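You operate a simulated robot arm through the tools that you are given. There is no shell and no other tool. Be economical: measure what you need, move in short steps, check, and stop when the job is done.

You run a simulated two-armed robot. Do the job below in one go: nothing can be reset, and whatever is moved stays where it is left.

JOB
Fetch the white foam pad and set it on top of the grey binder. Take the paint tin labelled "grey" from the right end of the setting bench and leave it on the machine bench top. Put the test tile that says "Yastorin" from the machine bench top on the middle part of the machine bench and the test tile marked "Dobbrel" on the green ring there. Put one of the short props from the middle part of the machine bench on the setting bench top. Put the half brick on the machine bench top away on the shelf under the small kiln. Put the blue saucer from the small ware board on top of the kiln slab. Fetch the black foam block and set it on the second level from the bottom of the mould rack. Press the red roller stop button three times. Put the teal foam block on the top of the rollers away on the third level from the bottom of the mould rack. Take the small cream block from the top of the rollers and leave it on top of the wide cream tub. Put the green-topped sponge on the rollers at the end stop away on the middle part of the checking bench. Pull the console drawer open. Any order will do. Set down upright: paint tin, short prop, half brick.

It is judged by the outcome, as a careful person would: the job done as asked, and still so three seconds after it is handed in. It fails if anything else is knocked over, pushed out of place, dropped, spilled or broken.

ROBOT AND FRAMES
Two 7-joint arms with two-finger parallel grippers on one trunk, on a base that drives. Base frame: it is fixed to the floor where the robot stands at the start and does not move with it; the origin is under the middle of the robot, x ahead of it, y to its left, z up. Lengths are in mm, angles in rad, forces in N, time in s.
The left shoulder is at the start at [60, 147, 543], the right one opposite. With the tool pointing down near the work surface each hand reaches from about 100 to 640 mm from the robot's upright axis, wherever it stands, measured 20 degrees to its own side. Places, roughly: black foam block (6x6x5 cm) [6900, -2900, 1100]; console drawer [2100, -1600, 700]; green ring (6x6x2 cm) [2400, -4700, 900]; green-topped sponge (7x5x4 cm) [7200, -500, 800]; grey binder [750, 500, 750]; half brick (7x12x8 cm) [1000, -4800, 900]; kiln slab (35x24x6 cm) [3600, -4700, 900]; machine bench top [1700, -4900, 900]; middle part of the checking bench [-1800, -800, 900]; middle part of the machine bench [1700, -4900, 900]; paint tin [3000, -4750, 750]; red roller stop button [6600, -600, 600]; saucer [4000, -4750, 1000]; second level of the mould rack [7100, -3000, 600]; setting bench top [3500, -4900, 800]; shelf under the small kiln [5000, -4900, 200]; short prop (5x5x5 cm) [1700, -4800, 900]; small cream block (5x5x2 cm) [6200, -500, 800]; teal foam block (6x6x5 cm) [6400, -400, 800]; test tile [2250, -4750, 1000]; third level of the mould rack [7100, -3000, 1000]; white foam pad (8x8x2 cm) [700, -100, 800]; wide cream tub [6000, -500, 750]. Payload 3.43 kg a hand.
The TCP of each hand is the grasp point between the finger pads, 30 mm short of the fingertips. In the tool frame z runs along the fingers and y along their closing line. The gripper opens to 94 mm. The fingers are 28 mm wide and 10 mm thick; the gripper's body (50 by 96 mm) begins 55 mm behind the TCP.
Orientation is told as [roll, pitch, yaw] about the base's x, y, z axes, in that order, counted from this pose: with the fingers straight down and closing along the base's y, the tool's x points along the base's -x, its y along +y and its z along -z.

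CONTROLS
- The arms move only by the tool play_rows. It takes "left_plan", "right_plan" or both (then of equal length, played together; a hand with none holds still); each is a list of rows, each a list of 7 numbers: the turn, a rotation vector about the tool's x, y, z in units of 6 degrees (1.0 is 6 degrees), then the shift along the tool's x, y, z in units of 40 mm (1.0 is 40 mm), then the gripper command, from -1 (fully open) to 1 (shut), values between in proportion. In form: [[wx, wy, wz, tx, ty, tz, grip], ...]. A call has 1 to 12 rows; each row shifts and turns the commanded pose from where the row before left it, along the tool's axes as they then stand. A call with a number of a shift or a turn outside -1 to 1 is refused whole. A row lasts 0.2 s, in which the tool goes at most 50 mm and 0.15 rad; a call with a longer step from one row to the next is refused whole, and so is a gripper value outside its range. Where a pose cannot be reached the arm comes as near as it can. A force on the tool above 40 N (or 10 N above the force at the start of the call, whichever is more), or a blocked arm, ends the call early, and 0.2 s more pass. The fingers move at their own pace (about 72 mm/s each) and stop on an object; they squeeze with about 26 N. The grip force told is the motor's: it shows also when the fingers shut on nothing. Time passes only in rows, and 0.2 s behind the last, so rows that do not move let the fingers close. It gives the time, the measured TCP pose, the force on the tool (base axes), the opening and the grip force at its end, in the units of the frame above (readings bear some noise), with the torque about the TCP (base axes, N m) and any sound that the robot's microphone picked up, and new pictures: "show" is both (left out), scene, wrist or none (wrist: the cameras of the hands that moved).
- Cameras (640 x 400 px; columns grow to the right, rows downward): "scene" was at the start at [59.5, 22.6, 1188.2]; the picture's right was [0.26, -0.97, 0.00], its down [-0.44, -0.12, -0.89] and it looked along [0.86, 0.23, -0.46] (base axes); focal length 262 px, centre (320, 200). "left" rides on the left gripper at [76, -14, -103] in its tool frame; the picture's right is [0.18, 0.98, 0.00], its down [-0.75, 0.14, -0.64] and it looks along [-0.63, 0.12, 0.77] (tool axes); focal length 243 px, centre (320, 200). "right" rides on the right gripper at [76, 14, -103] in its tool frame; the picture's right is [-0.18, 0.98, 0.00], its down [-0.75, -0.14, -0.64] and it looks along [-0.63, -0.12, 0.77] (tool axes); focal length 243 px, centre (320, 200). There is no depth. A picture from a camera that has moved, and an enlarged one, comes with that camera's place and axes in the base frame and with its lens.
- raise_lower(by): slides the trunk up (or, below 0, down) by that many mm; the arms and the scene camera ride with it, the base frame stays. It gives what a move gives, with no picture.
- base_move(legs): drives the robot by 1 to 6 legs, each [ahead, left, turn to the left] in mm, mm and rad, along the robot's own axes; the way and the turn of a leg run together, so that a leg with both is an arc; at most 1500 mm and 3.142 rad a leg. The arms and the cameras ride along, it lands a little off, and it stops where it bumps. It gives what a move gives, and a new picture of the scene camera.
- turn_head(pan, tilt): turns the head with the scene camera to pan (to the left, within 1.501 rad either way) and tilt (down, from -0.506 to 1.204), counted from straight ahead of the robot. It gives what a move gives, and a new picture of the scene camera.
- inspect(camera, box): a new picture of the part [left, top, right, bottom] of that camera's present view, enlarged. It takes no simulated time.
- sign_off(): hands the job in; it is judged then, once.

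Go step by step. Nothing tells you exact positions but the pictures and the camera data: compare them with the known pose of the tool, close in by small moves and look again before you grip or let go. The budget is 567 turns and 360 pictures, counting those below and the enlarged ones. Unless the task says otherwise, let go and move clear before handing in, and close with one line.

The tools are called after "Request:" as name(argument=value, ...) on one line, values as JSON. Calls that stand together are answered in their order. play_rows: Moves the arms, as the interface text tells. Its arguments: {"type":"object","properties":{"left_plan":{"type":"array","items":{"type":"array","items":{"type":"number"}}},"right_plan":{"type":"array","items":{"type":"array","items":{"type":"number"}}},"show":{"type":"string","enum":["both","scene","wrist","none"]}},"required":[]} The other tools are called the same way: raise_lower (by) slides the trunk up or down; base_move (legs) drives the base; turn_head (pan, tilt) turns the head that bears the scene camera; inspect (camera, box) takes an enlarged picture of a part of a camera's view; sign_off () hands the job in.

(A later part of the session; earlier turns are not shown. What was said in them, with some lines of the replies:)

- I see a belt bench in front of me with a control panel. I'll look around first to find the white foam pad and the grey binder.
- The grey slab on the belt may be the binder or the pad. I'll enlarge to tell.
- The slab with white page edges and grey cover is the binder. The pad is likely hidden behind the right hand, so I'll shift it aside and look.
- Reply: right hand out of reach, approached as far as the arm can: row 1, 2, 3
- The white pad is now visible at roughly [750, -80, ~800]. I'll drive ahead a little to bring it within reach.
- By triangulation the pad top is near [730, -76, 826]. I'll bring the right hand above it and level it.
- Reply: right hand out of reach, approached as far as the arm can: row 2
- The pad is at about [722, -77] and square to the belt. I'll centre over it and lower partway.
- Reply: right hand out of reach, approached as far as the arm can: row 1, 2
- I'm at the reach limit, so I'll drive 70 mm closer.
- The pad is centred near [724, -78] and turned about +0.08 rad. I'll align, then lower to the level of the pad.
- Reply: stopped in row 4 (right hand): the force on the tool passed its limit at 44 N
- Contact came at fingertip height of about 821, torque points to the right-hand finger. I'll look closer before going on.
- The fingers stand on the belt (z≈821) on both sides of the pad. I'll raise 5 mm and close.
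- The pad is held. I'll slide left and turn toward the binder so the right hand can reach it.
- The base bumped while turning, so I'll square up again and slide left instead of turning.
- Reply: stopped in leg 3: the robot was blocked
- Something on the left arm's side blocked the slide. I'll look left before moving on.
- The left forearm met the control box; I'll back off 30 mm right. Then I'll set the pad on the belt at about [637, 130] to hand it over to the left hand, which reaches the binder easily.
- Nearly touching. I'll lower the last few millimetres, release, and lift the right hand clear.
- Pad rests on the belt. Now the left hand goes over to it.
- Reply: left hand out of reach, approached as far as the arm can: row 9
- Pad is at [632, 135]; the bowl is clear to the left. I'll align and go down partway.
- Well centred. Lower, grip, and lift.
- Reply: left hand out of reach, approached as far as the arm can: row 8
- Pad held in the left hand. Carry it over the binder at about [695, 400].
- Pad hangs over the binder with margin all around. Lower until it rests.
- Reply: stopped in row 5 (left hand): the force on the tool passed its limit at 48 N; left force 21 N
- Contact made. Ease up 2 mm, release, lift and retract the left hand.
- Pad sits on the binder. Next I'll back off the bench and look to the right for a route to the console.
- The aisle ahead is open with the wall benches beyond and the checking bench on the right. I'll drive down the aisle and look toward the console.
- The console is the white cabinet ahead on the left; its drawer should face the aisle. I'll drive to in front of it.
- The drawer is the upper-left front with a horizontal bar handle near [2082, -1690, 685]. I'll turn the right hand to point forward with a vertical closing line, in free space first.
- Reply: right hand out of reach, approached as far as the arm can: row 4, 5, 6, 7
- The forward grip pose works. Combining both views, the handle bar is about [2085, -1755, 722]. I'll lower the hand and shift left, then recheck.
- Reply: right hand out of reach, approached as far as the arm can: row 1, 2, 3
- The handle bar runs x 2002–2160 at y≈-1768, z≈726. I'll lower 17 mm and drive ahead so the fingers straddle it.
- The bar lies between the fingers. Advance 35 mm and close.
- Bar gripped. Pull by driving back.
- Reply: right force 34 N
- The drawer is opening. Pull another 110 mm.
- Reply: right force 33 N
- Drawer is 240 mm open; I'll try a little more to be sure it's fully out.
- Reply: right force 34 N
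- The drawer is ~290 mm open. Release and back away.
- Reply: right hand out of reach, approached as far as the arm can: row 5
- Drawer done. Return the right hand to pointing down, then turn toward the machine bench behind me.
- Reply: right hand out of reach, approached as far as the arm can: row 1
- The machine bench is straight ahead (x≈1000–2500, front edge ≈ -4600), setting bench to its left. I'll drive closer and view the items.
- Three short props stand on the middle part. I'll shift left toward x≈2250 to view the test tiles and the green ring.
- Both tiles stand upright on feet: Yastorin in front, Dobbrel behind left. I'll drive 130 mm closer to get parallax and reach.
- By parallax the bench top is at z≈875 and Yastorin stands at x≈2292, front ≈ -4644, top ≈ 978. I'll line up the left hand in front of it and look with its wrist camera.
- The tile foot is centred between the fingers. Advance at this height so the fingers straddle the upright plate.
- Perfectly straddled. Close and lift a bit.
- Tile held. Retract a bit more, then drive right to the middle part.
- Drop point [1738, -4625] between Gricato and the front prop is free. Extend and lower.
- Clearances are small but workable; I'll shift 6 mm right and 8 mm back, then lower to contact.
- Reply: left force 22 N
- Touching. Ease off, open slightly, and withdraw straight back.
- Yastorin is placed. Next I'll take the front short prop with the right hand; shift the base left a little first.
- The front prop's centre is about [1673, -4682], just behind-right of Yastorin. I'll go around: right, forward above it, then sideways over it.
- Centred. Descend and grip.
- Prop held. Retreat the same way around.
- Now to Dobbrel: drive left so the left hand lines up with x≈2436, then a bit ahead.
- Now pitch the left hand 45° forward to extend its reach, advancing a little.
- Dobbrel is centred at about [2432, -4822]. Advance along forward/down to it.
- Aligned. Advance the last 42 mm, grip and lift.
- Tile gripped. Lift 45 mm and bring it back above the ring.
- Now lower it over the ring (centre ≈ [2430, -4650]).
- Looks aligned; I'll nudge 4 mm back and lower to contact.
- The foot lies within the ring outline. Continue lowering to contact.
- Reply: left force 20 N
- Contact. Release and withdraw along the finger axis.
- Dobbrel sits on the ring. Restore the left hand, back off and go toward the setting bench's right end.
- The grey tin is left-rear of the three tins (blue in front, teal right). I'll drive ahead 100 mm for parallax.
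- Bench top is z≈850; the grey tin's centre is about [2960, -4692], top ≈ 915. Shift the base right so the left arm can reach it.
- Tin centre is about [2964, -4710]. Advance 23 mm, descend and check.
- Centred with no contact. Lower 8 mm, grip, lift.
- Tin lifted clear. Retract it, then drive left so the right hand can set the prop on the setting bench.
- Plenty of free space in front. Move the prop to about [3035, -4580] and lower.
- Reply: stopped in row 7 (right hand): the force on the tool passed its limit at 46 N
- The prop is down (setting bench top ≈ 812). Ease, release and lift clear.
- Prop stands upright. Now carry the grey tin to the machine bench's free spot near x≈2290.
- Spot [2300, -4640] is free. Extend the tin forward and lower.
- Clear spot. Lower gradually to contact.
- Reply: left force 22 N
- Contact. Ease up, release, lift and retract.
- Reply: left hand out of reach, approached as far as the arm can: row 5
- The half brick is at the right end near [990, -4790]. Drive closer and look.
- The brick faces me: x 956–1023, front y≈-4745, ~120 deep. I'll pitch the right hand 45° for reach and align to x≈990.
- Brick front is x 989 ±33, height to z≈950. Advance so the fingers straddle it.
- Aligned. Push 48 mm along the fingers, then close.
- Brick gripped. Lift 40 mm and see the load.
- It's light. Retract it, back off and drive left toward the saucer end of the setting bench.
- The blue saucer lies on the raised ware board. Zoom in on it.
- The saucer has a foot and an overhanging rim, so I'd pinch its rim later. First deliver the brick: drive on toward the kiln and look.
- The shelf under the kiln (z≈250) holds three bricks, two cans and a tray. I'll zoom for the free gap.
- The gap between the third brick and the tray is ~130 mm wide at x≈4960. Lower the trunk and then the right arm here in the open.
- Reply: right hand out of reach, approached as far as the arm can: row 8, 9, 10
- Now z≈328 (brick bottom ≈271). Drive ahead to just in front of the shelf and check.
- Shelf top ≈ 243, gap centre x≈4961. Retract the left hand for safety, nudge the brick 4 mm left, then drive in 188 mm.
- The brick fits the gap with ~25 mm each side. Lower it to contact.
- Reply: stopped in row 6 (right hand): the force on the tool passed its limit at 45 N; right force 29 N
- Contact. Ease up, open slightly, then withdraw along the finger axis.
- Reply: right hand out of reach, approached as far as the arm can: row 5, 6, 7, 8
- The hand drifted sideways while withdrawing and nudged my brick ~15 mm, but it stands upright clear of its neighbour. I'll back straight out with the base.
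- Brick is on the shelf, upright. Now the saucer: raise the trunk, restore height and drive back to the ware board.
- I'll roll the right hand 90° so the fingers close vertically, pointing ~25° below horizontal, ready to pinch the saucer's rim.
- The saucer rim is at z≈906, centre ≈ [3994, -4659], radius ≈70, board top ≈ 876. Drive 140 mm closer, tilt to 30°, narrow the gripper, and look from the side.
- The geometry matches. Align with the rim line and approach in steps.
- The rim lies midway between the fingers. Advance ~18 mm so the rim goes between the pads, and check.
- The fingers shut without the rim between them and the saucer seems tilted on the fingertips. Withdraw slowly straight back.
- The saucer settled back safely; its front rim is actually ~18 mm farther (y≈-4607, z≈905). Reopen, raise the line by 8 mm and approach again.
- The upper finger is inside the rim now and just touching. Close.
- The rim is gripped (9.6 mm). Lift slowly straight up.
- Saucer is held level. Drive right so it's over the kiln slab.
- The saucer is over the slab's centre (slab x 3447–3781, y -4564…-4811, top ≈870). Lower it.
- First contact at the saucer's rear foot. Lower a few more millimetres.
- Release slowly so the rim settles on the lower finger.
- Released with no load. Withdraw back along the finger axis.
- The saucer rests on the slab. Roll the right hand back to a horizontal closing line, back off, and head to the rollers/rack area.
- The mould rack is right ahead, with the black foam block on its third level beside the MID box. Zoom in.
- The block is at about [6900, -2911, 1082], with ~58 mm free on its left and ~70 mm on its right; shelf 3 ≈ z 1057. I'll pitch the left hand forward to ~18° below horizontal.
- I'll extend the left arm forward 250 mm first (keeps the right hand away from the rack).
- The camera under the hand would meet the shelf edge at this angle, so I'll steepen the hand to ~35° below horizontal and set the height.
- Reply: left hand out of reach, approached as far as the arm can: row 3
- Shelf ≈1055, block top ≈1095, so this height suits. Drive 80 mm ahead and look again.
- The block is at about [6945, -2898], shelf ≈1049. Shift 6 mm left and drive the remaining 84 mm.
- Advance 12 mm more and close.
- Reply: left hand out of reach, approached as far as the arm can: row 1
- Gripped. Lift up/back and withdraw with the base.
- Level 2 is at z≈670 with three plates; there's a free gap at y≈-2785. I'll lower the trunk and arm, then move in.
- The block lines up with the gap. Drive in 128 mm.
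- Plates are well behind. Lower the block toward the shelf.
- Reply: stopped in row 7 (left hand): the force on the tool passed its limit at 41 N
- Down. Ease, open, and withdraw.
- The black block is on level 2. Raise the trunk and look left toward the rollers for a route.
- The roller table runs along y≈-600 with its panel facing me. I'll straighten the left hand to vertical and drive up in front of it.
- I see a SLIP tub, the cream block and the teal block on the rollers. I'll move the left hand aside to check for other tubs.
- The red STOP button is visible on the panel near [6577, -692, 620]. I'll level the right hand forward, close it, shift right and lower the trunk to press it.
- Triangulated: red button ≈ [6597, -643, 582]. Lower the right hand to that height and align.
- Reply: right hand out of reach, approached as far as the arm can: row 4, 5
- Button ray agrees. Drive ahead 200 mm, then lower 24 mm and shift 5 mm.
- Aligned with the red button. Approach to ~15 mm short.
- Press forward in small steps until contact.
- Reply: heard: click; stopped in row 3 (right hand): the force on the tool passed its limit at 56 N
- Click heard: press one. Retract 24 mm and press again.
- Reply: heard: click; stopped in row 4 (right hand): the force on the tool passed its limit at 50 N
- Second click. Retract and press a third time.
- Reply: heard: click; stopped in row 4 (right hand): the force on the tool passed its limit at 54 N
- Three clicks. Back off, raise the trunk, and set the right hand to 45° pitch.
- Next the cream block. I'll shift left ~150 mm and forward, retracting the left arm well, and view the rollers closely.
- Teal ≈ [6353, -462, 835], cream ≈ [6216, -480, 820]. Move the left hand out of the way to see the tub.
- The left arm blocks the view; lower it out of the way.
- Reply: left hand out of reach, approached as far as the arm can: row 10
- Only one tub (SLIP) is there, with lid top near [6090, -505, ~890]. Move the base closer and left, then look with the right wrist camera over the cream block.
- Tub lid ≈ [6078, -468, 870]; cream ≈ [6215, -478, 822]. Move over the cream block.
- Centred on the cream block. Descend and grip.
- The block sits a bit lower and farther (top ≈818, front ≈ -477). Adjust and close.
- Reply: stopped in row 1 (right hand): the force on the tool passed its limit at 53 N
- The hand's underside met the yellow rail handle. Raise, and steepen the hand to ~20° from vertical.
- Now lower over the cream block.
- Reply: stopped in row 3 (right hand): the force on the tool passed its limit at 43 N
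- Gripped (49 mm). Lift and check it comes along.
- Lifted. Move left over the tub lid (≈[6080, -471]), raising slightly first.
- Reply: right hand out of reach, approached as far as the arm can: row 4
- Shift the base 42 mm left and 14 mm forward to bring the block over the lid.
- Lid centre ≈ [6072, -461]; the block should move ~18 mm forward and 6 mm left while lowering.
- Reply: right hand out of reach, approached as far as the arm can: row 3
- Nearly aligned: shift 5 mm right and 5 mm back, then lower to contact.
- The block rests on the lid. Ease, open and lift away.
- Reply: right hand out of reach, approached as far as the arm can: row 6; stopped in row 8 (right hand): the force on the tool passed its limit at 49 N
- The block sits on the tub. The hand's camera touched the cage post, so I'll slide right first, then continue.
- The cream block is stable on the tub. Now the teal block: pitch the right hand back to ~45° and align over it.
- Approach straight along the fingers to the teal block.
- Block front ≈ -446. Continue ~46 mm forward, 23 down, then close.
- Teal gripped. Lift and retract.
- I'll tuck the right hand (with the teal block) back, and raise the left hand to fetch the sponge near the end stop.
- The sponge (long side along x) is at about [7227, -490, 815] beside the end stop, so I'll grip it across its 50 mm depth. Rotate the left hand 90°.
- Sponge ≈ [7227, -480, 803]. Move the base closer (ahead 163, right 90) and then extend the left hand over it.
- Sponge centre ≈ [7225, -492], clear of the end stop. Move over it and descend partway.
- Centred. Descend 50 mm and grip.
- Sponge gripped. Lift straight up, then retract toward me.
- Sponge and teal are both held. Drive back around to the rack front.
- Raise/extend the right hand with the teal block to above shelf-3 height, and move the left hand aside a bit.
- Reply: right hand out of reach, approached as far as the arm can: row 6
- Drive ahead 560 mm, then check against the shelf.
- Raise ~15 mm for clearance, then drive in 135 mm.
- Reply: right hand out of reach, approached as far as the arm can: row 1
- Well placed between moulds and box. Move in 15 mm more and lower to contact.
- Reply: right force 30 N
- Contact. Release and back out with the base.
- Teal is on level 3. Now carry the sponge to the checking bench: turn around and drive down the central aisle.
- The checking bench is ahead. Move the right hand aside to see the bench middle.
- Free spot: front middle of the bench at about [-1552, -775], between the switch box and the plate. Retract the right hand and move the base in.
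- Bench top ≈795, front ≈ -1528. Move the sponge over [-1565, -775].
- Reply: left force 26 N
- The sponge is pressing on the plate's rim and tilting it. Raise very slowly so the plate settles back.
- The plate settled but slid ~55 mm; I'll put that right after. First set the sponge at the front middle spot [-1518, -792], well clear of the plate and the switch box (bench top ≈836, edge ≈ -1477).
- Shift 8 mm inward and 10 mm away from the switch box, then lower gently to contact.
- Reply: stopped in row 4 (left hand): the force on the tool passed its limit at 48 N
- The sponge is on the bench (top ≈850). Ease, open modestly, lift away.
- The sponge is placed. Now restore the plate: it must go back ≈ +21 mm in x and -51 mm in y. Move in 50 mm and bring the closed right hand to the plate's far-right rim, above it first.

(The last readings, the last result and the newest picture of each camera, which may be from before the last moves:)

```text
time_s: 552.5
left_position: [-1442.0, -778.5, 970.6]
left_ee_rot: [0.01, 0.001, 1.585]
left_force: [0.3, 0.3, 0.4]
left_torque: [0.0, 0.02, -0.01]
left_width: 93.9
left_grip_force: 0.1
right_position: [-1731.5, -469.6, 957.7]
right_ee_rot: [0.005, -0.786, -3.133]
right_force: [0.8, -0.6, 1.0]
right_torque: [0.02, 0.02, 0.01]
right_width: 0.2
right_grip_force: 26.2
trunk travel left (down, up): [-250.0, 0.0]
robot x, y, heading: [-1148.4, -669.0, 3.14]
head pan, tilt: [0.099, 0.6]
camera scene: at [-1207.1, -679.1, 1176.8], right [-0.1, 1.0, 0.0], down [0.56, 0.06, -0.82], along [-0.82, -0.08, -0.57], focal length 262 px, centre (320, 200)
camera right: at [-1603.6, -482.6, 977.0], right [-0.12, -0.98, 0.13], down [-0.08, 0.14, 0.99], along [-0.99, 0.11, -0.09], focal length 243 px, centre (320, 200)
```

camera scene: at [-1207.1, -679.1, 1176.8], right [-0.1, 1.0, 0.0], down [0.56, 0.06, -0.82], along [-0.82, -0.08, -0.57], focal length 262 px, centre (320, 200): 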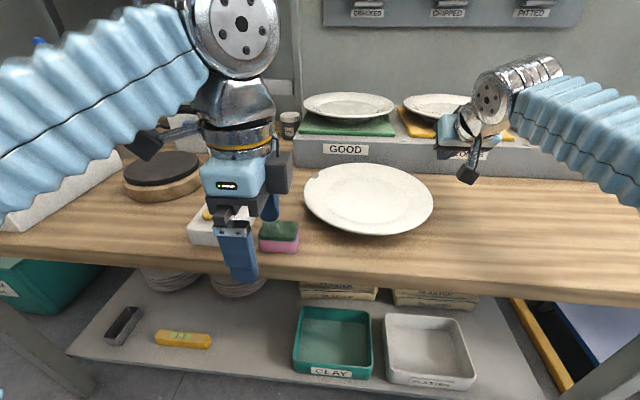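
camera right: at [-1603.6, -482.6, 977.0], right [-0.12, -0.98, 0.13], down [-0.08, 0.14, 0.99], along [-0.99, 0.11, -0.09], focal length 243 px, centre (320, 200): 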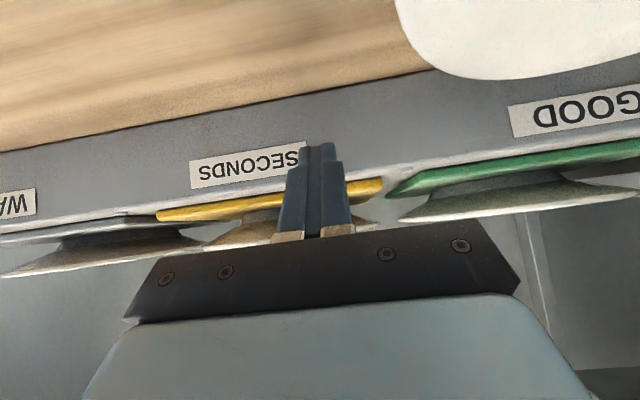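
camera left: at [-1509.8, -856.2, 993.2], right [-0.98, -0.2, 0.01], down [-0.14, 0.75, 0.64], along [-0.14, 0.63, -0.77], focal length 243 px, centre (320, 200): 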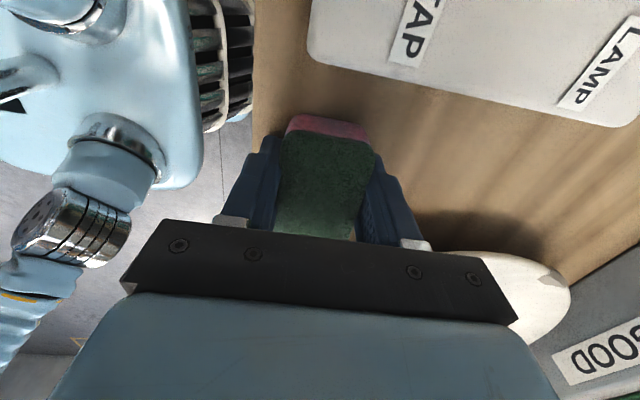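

Lower beside the rim (tip bottom ≈861).

Request:
play_rows(right_plan=[[0, 0, 0, 0.6, 0, 0.6, 1], [0, 0, 0, 0.55, 0, 0.55, 1], [0, 0, 0, 0, 0, 0, 1]], show="both")

```text
time_s: 553.3
left_position: [-1442.7, -777.9, 970.9]
left_ee_rot: [0.008, 0.003, 1.585]
left_force: [0.6, 0.1, 0.0]
left_torque: [-0.02, -0.03, 0.0]
left_width: 94.0
left_grip_force: 0.1
right_position: [-1730.9, -470.9, 893.1]
right_ee_rot: [0.002, -0.786, -3.13]
right_force: [-1.0, -0.8, 0.0]
right_torque: [0.02, 0.0, -0.01]
right_width: 0.0
right_grip_force: 25.5
trunk travel left (down, up): [-250.0, 0.0]
robot x, y, heading: [-1148.3, -671.2, 3.147]
head pan, tilt: [0.099, 0.6]
camera scene: at [-1207.0, -679.1, 1176.8], right [-0.1, 1.0, 0.0], down [0.56, 0.06, -0.82], along [-0.82, -0.08, -0.57], focal length 262 px, centre (320, 200)
camera right: at [-1603.5, -483.1, 912.4], right [-0.12, -0.98, 0.13], down [-0.08, 0.14, 0.99], along [-0.99, 0.11, -0.09], focal length 243 px, centre (320, 200)
```

scene: 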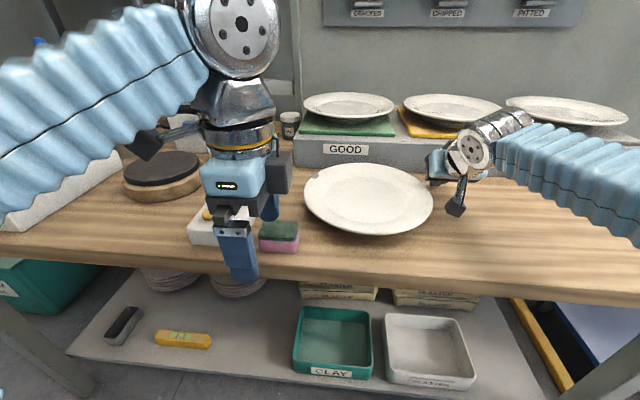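
right: 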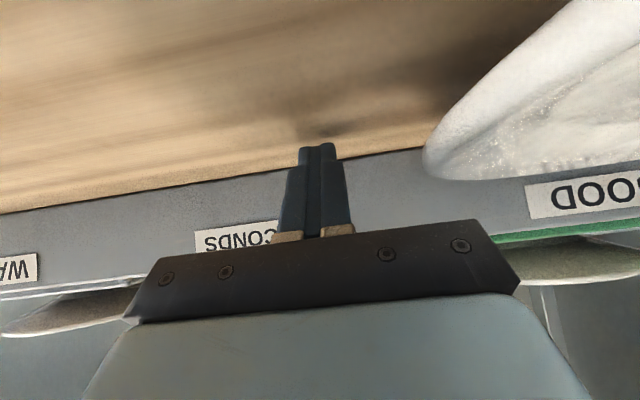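

Push along the return direction in small steps, watching the plate.

Request:
play_rows(right_plan=[[0, 0, 0, 0.05, 0.25, -0.05, 1], [0, 0, 0, 0.05, 0.25, -0.05, 1], [0, 0, 0, 0.05, 0.25, -0.05, 1], [0, 0, 0, 0.05, 0.25, -0.05, 1], [0, 0, 0, 0.05, 0.25, -0.05, 1], [0, 0, 0, 0, 0, 0, 1]], show="both")

```text
time_s: 554.7
left_position: [-1441.9, -777.4, 970.8]
left_ee_rot: [0.007, 0.001, 1.585]
left_force: [0.9, -0.6, -0.4]
left_torque: [-0.02, -0.03, 0.0]
left_width: 94.1
left_grip_force: 0.1
right_position: [-1717.4, -519.4, 893.4]
right_ee_rot: [0.004, -0.789, -3.133]
right_force: [-1.2, 2.6, 3.4]
right_torque: [-0.04, -0.13, 0.06]
right_width: 0.3
right_grip_force: 26.7
trunk travel left (down, up): [-250.0, 0.0]
robot x, y, heading: [-1152.5, -668.1, 3.143]
head pan, tilt: [0.099, 0.6]
camera scene: at [-1206.8, -678.9, 1176.8], right [-0.1, 1.0, 0.0], down [0.56, 0.06, -0.83], along [-0.82, -0.08, -0.56], focal length 262 px, centre (320, 200)
camera right: at [-1589.1, -532.7, 912.1], right [-0.12, -0.98, 0.13], down [-0.08, 0.14, 0.99], along [-0.99, 0.11, -0.09], focal length 243 px, centre (320, 200)
```

scene: 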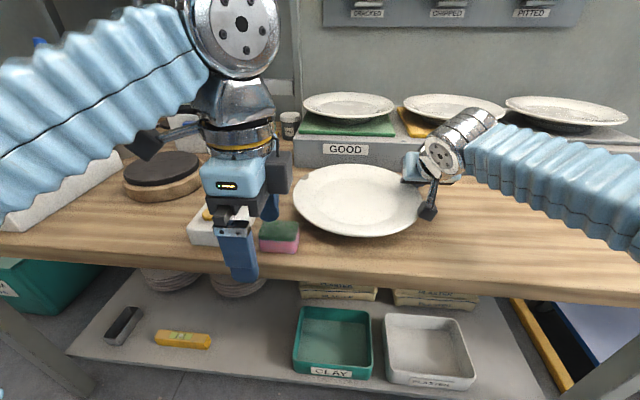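
right: 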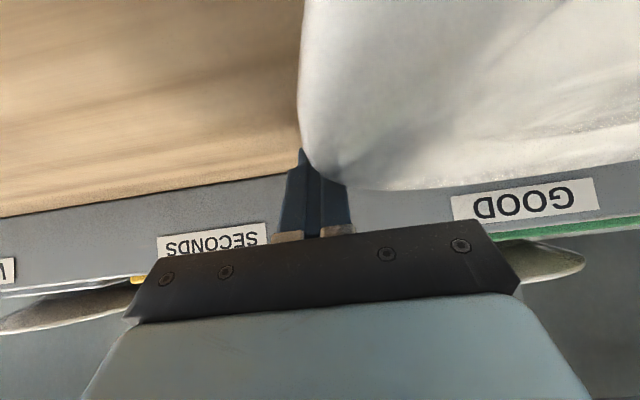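

Plate is halfway back. Push ~16 mm more.

Request:
play_rows(right_plan=[[0, 0, 0, 0.05, 0.2, -0.05, 1], [0, 0, 0, 0.05, 0.2, -0.05, 1], [0, 0, 0, 0, 0, 0, 1]], show="none")

Request:
inspect(camera="scene", box=[190, 130, 450, 290])

```text
time_s: 555.5
left_position: [-1442.2, -777.8, 970.3]
left_ee_rot: [0.011, 0.001, 1.584]
left_force: [0.1, -0.4, -1.0]
left_torque: [-0.01, 0.0, 0.01]
left_width: 94.0
left_grip_force: 0.0
right_position: [-1711.1, -535.6, 894.8]
right_ee_rot: [0.003, -0.787, -3.131]
right_force: [-0.4, 1.2, 0.6]
right_torque: [0.01, -0.04, -0.01]
right_width: 0.4
right_grip_force: 26.0
trunk travel left (down, up): [-250.0, 0.0]
robot x, y, heading: [-1151.5, -667.6, 3.142]
head pan, tilt: [0.099, 0.6]
```

```text
2.46 times, centred on (320, 210) of scene
camera zoom: at [-1206.9, -679.0, 1176.8], right [-0.1, 1.0, 0.0], down [0.56, 0.06, -0.83], along [-0.82, -0.08, -0.57], focal length 646 px, centre (320, 175)
```

zoom: 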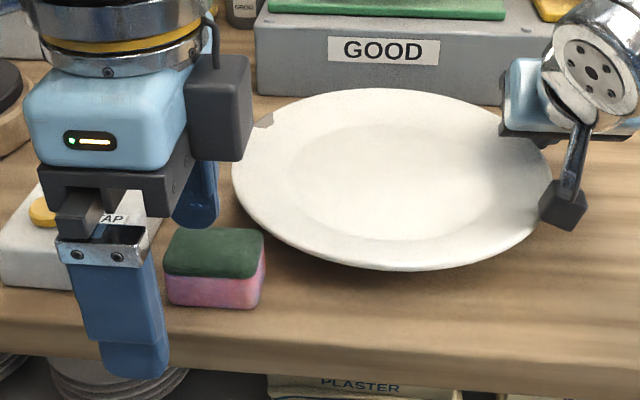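

The plate is back within ~1 cm of where it was, and the sponge stands free. Withdraw the right hand: sideways, up, then back.

Request:
play_rows(right_plan=[[0, 0, 0, 0, -0.4, 0, 1], [0, 0, 0, 0, -0.5, 0, 1], [0, 0, 0, -0.6, 0, -0.6, 1], [0, 0, 0, -0.6, 0, -0.6, 1], [0, 0, 0, -0.6, 0, -0.6, 1], [0, 0, 0, 0.3, 0, -0.9, 1], [0, 0, 0, 0.6, 0, -0.7, 1], [0, 0, 0, 0.6, 0, -0.7, 1], [0, 0, 0, 0.6, 0, -0.7, 1], [0, 0, 0, 0.6, 0, -0.7, 1], [0, 0, 0, 0, 0, 0, -1]], show="none")

Request:
base_move(legs=[[-300, 0, 0]])

Request:
turn_head(pan=0.0, tilt=0.4)

Request:
inspect(camera="scene", box=[180, 120, 460, 295])

```text
time_s: 557.9
left_position: [-1442.0, -779.2, 970.8]
left_ee_rot: [0.008, 0.002, 1.584]
left_force: [0.0, 0.6, 0.4]
left_torque: [-0.02, 0.05, 0.0]
left_width: 94.2
left_grip_force: 0.1
right_position: [-1529.4, -496.4, 1022.8]
right_ee_rot: [0.003, -0.788, -3.133]
right_force: [-0.3, -0.1, -1.1]
right_torque: [0.0, -0.03, 0.01]
right_width: 53.4
right_grip_force: 0.0
trunk travel left (down, up): [-250.0, 0.0]
robot x, y, heading: [-1147.2, -665.8, 3.141]
head pan, tilt: [0.099, 0.6]
```

```text
time_s: 560.0
left_position: [-1142.1, -777.9, 971.1]
left_ee_rot: [0.007, 0.002, 1.58]
left_force: [-0.5, -0.6, 0.1]
left_torque: [0.04, -0.01, 0.02]
left_width: 94.1
left_grip_force: 0.0
right_position: [-1228.4, -496.1, 1023.1]
right_ee_rot: [0.003, -0.789, -3.137]
right_force: [-1.0, 0.5, -0.1]
right_torque: [0.0, 0.0, 0.03]
right_width: 94.0
right_grip_force: 0.0
trunk travel left (down, up): [-250.0, 0.0]
robot x, y, heading: [-847.2, -668.2, 3.138]
head pan, tilt: [0.099, 0.6]
camera scene: at [-906.7, -679.6, 1176.8], right [-0.1, 1.0, 0.0], down [0.56, 0.05, -0.82], along [-0.82, -0.08, -0.57], focal length 262 px, centre (320, 200)
```

scene: 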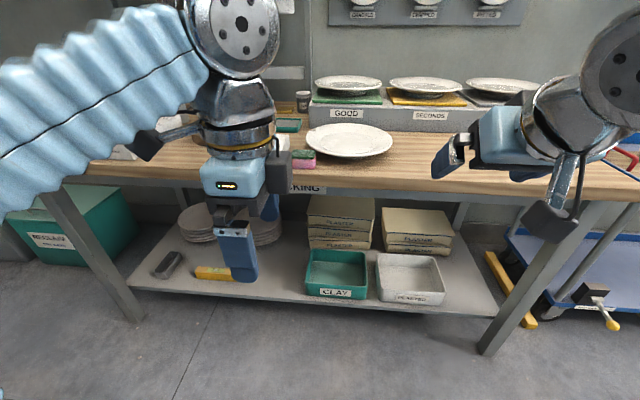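

```text
time_s: 560.7
left_position: [-1142.0, -777.3, 971.2]
left_ee_rot: [0.007, 0.002, 1.581]
left_force: [-0.3, -0.3, 0.5]
left_torque: [0.01, -0.01, 0.02]
left_width: 94.0
left_grip_force: 0.1
right_position: [-1229.3, -497.3, 1023.6]
right_ee_rot: [0.004, -0.788, -3.137]
right_force: [-0.5, 0.1, -0.3]
right_torque: [0.02, -0.03, 0.03]
right_width: 94.1
right_grip_force: 0.1
trunk travel left (down, up): [-250.0, 0.0]
robot x, y, heading: [-847.1, -669.6, 3.139]
head pan, tilt: [0.0, 0.4]
camera scene: at [-911.3, -670.8, 1195.0], right [0.0, 1.0, 0.0], down [0.39, 0.0, -0.92], along [-0.92, 0.0, -0.39], focal length 262 px, centre (320, 200)
```

scene: 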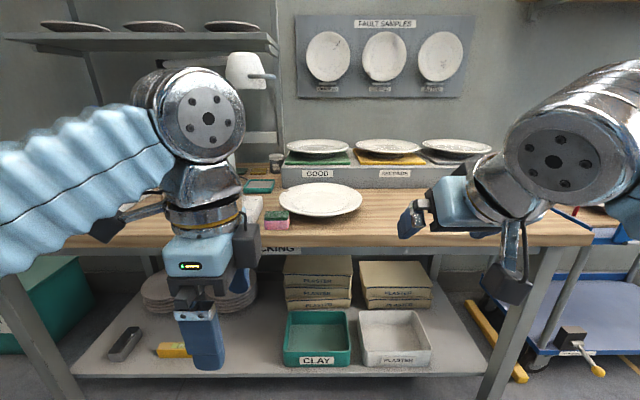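

```text
2.29 times, centred on (320, 208) of scene
camera zoom: at [-911.3, -670.8, 1195.0], right [0.0, 1.0, 0.0], down [0.39, 0.0, -0.92], along [-0.92, 0.0, -0.39], focal length 600 px, centre (320, 183)
```

zoom: 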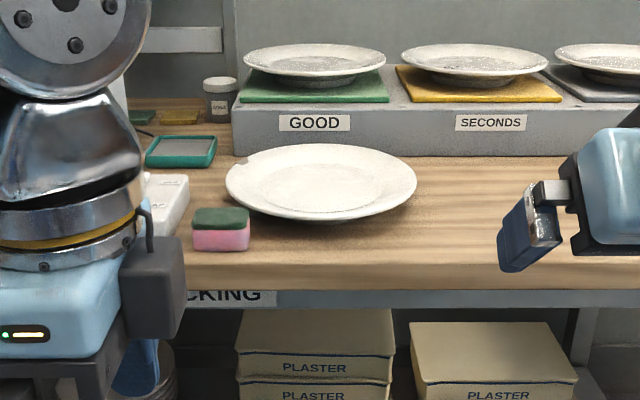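

The sponge sits on the middle of the checking bench and the plate is back to within about a centimetre. Everything is released and both hands are clear, so I'm handing in.

Request:
sign_off()

```text
The job is handed in.
```

I did every item on the list and handed the job in, but one thing got moved: while setting down the sponge I slid a plate on the checking bench about 55 mm. I pushed it back to within about a centimetre of where it was.
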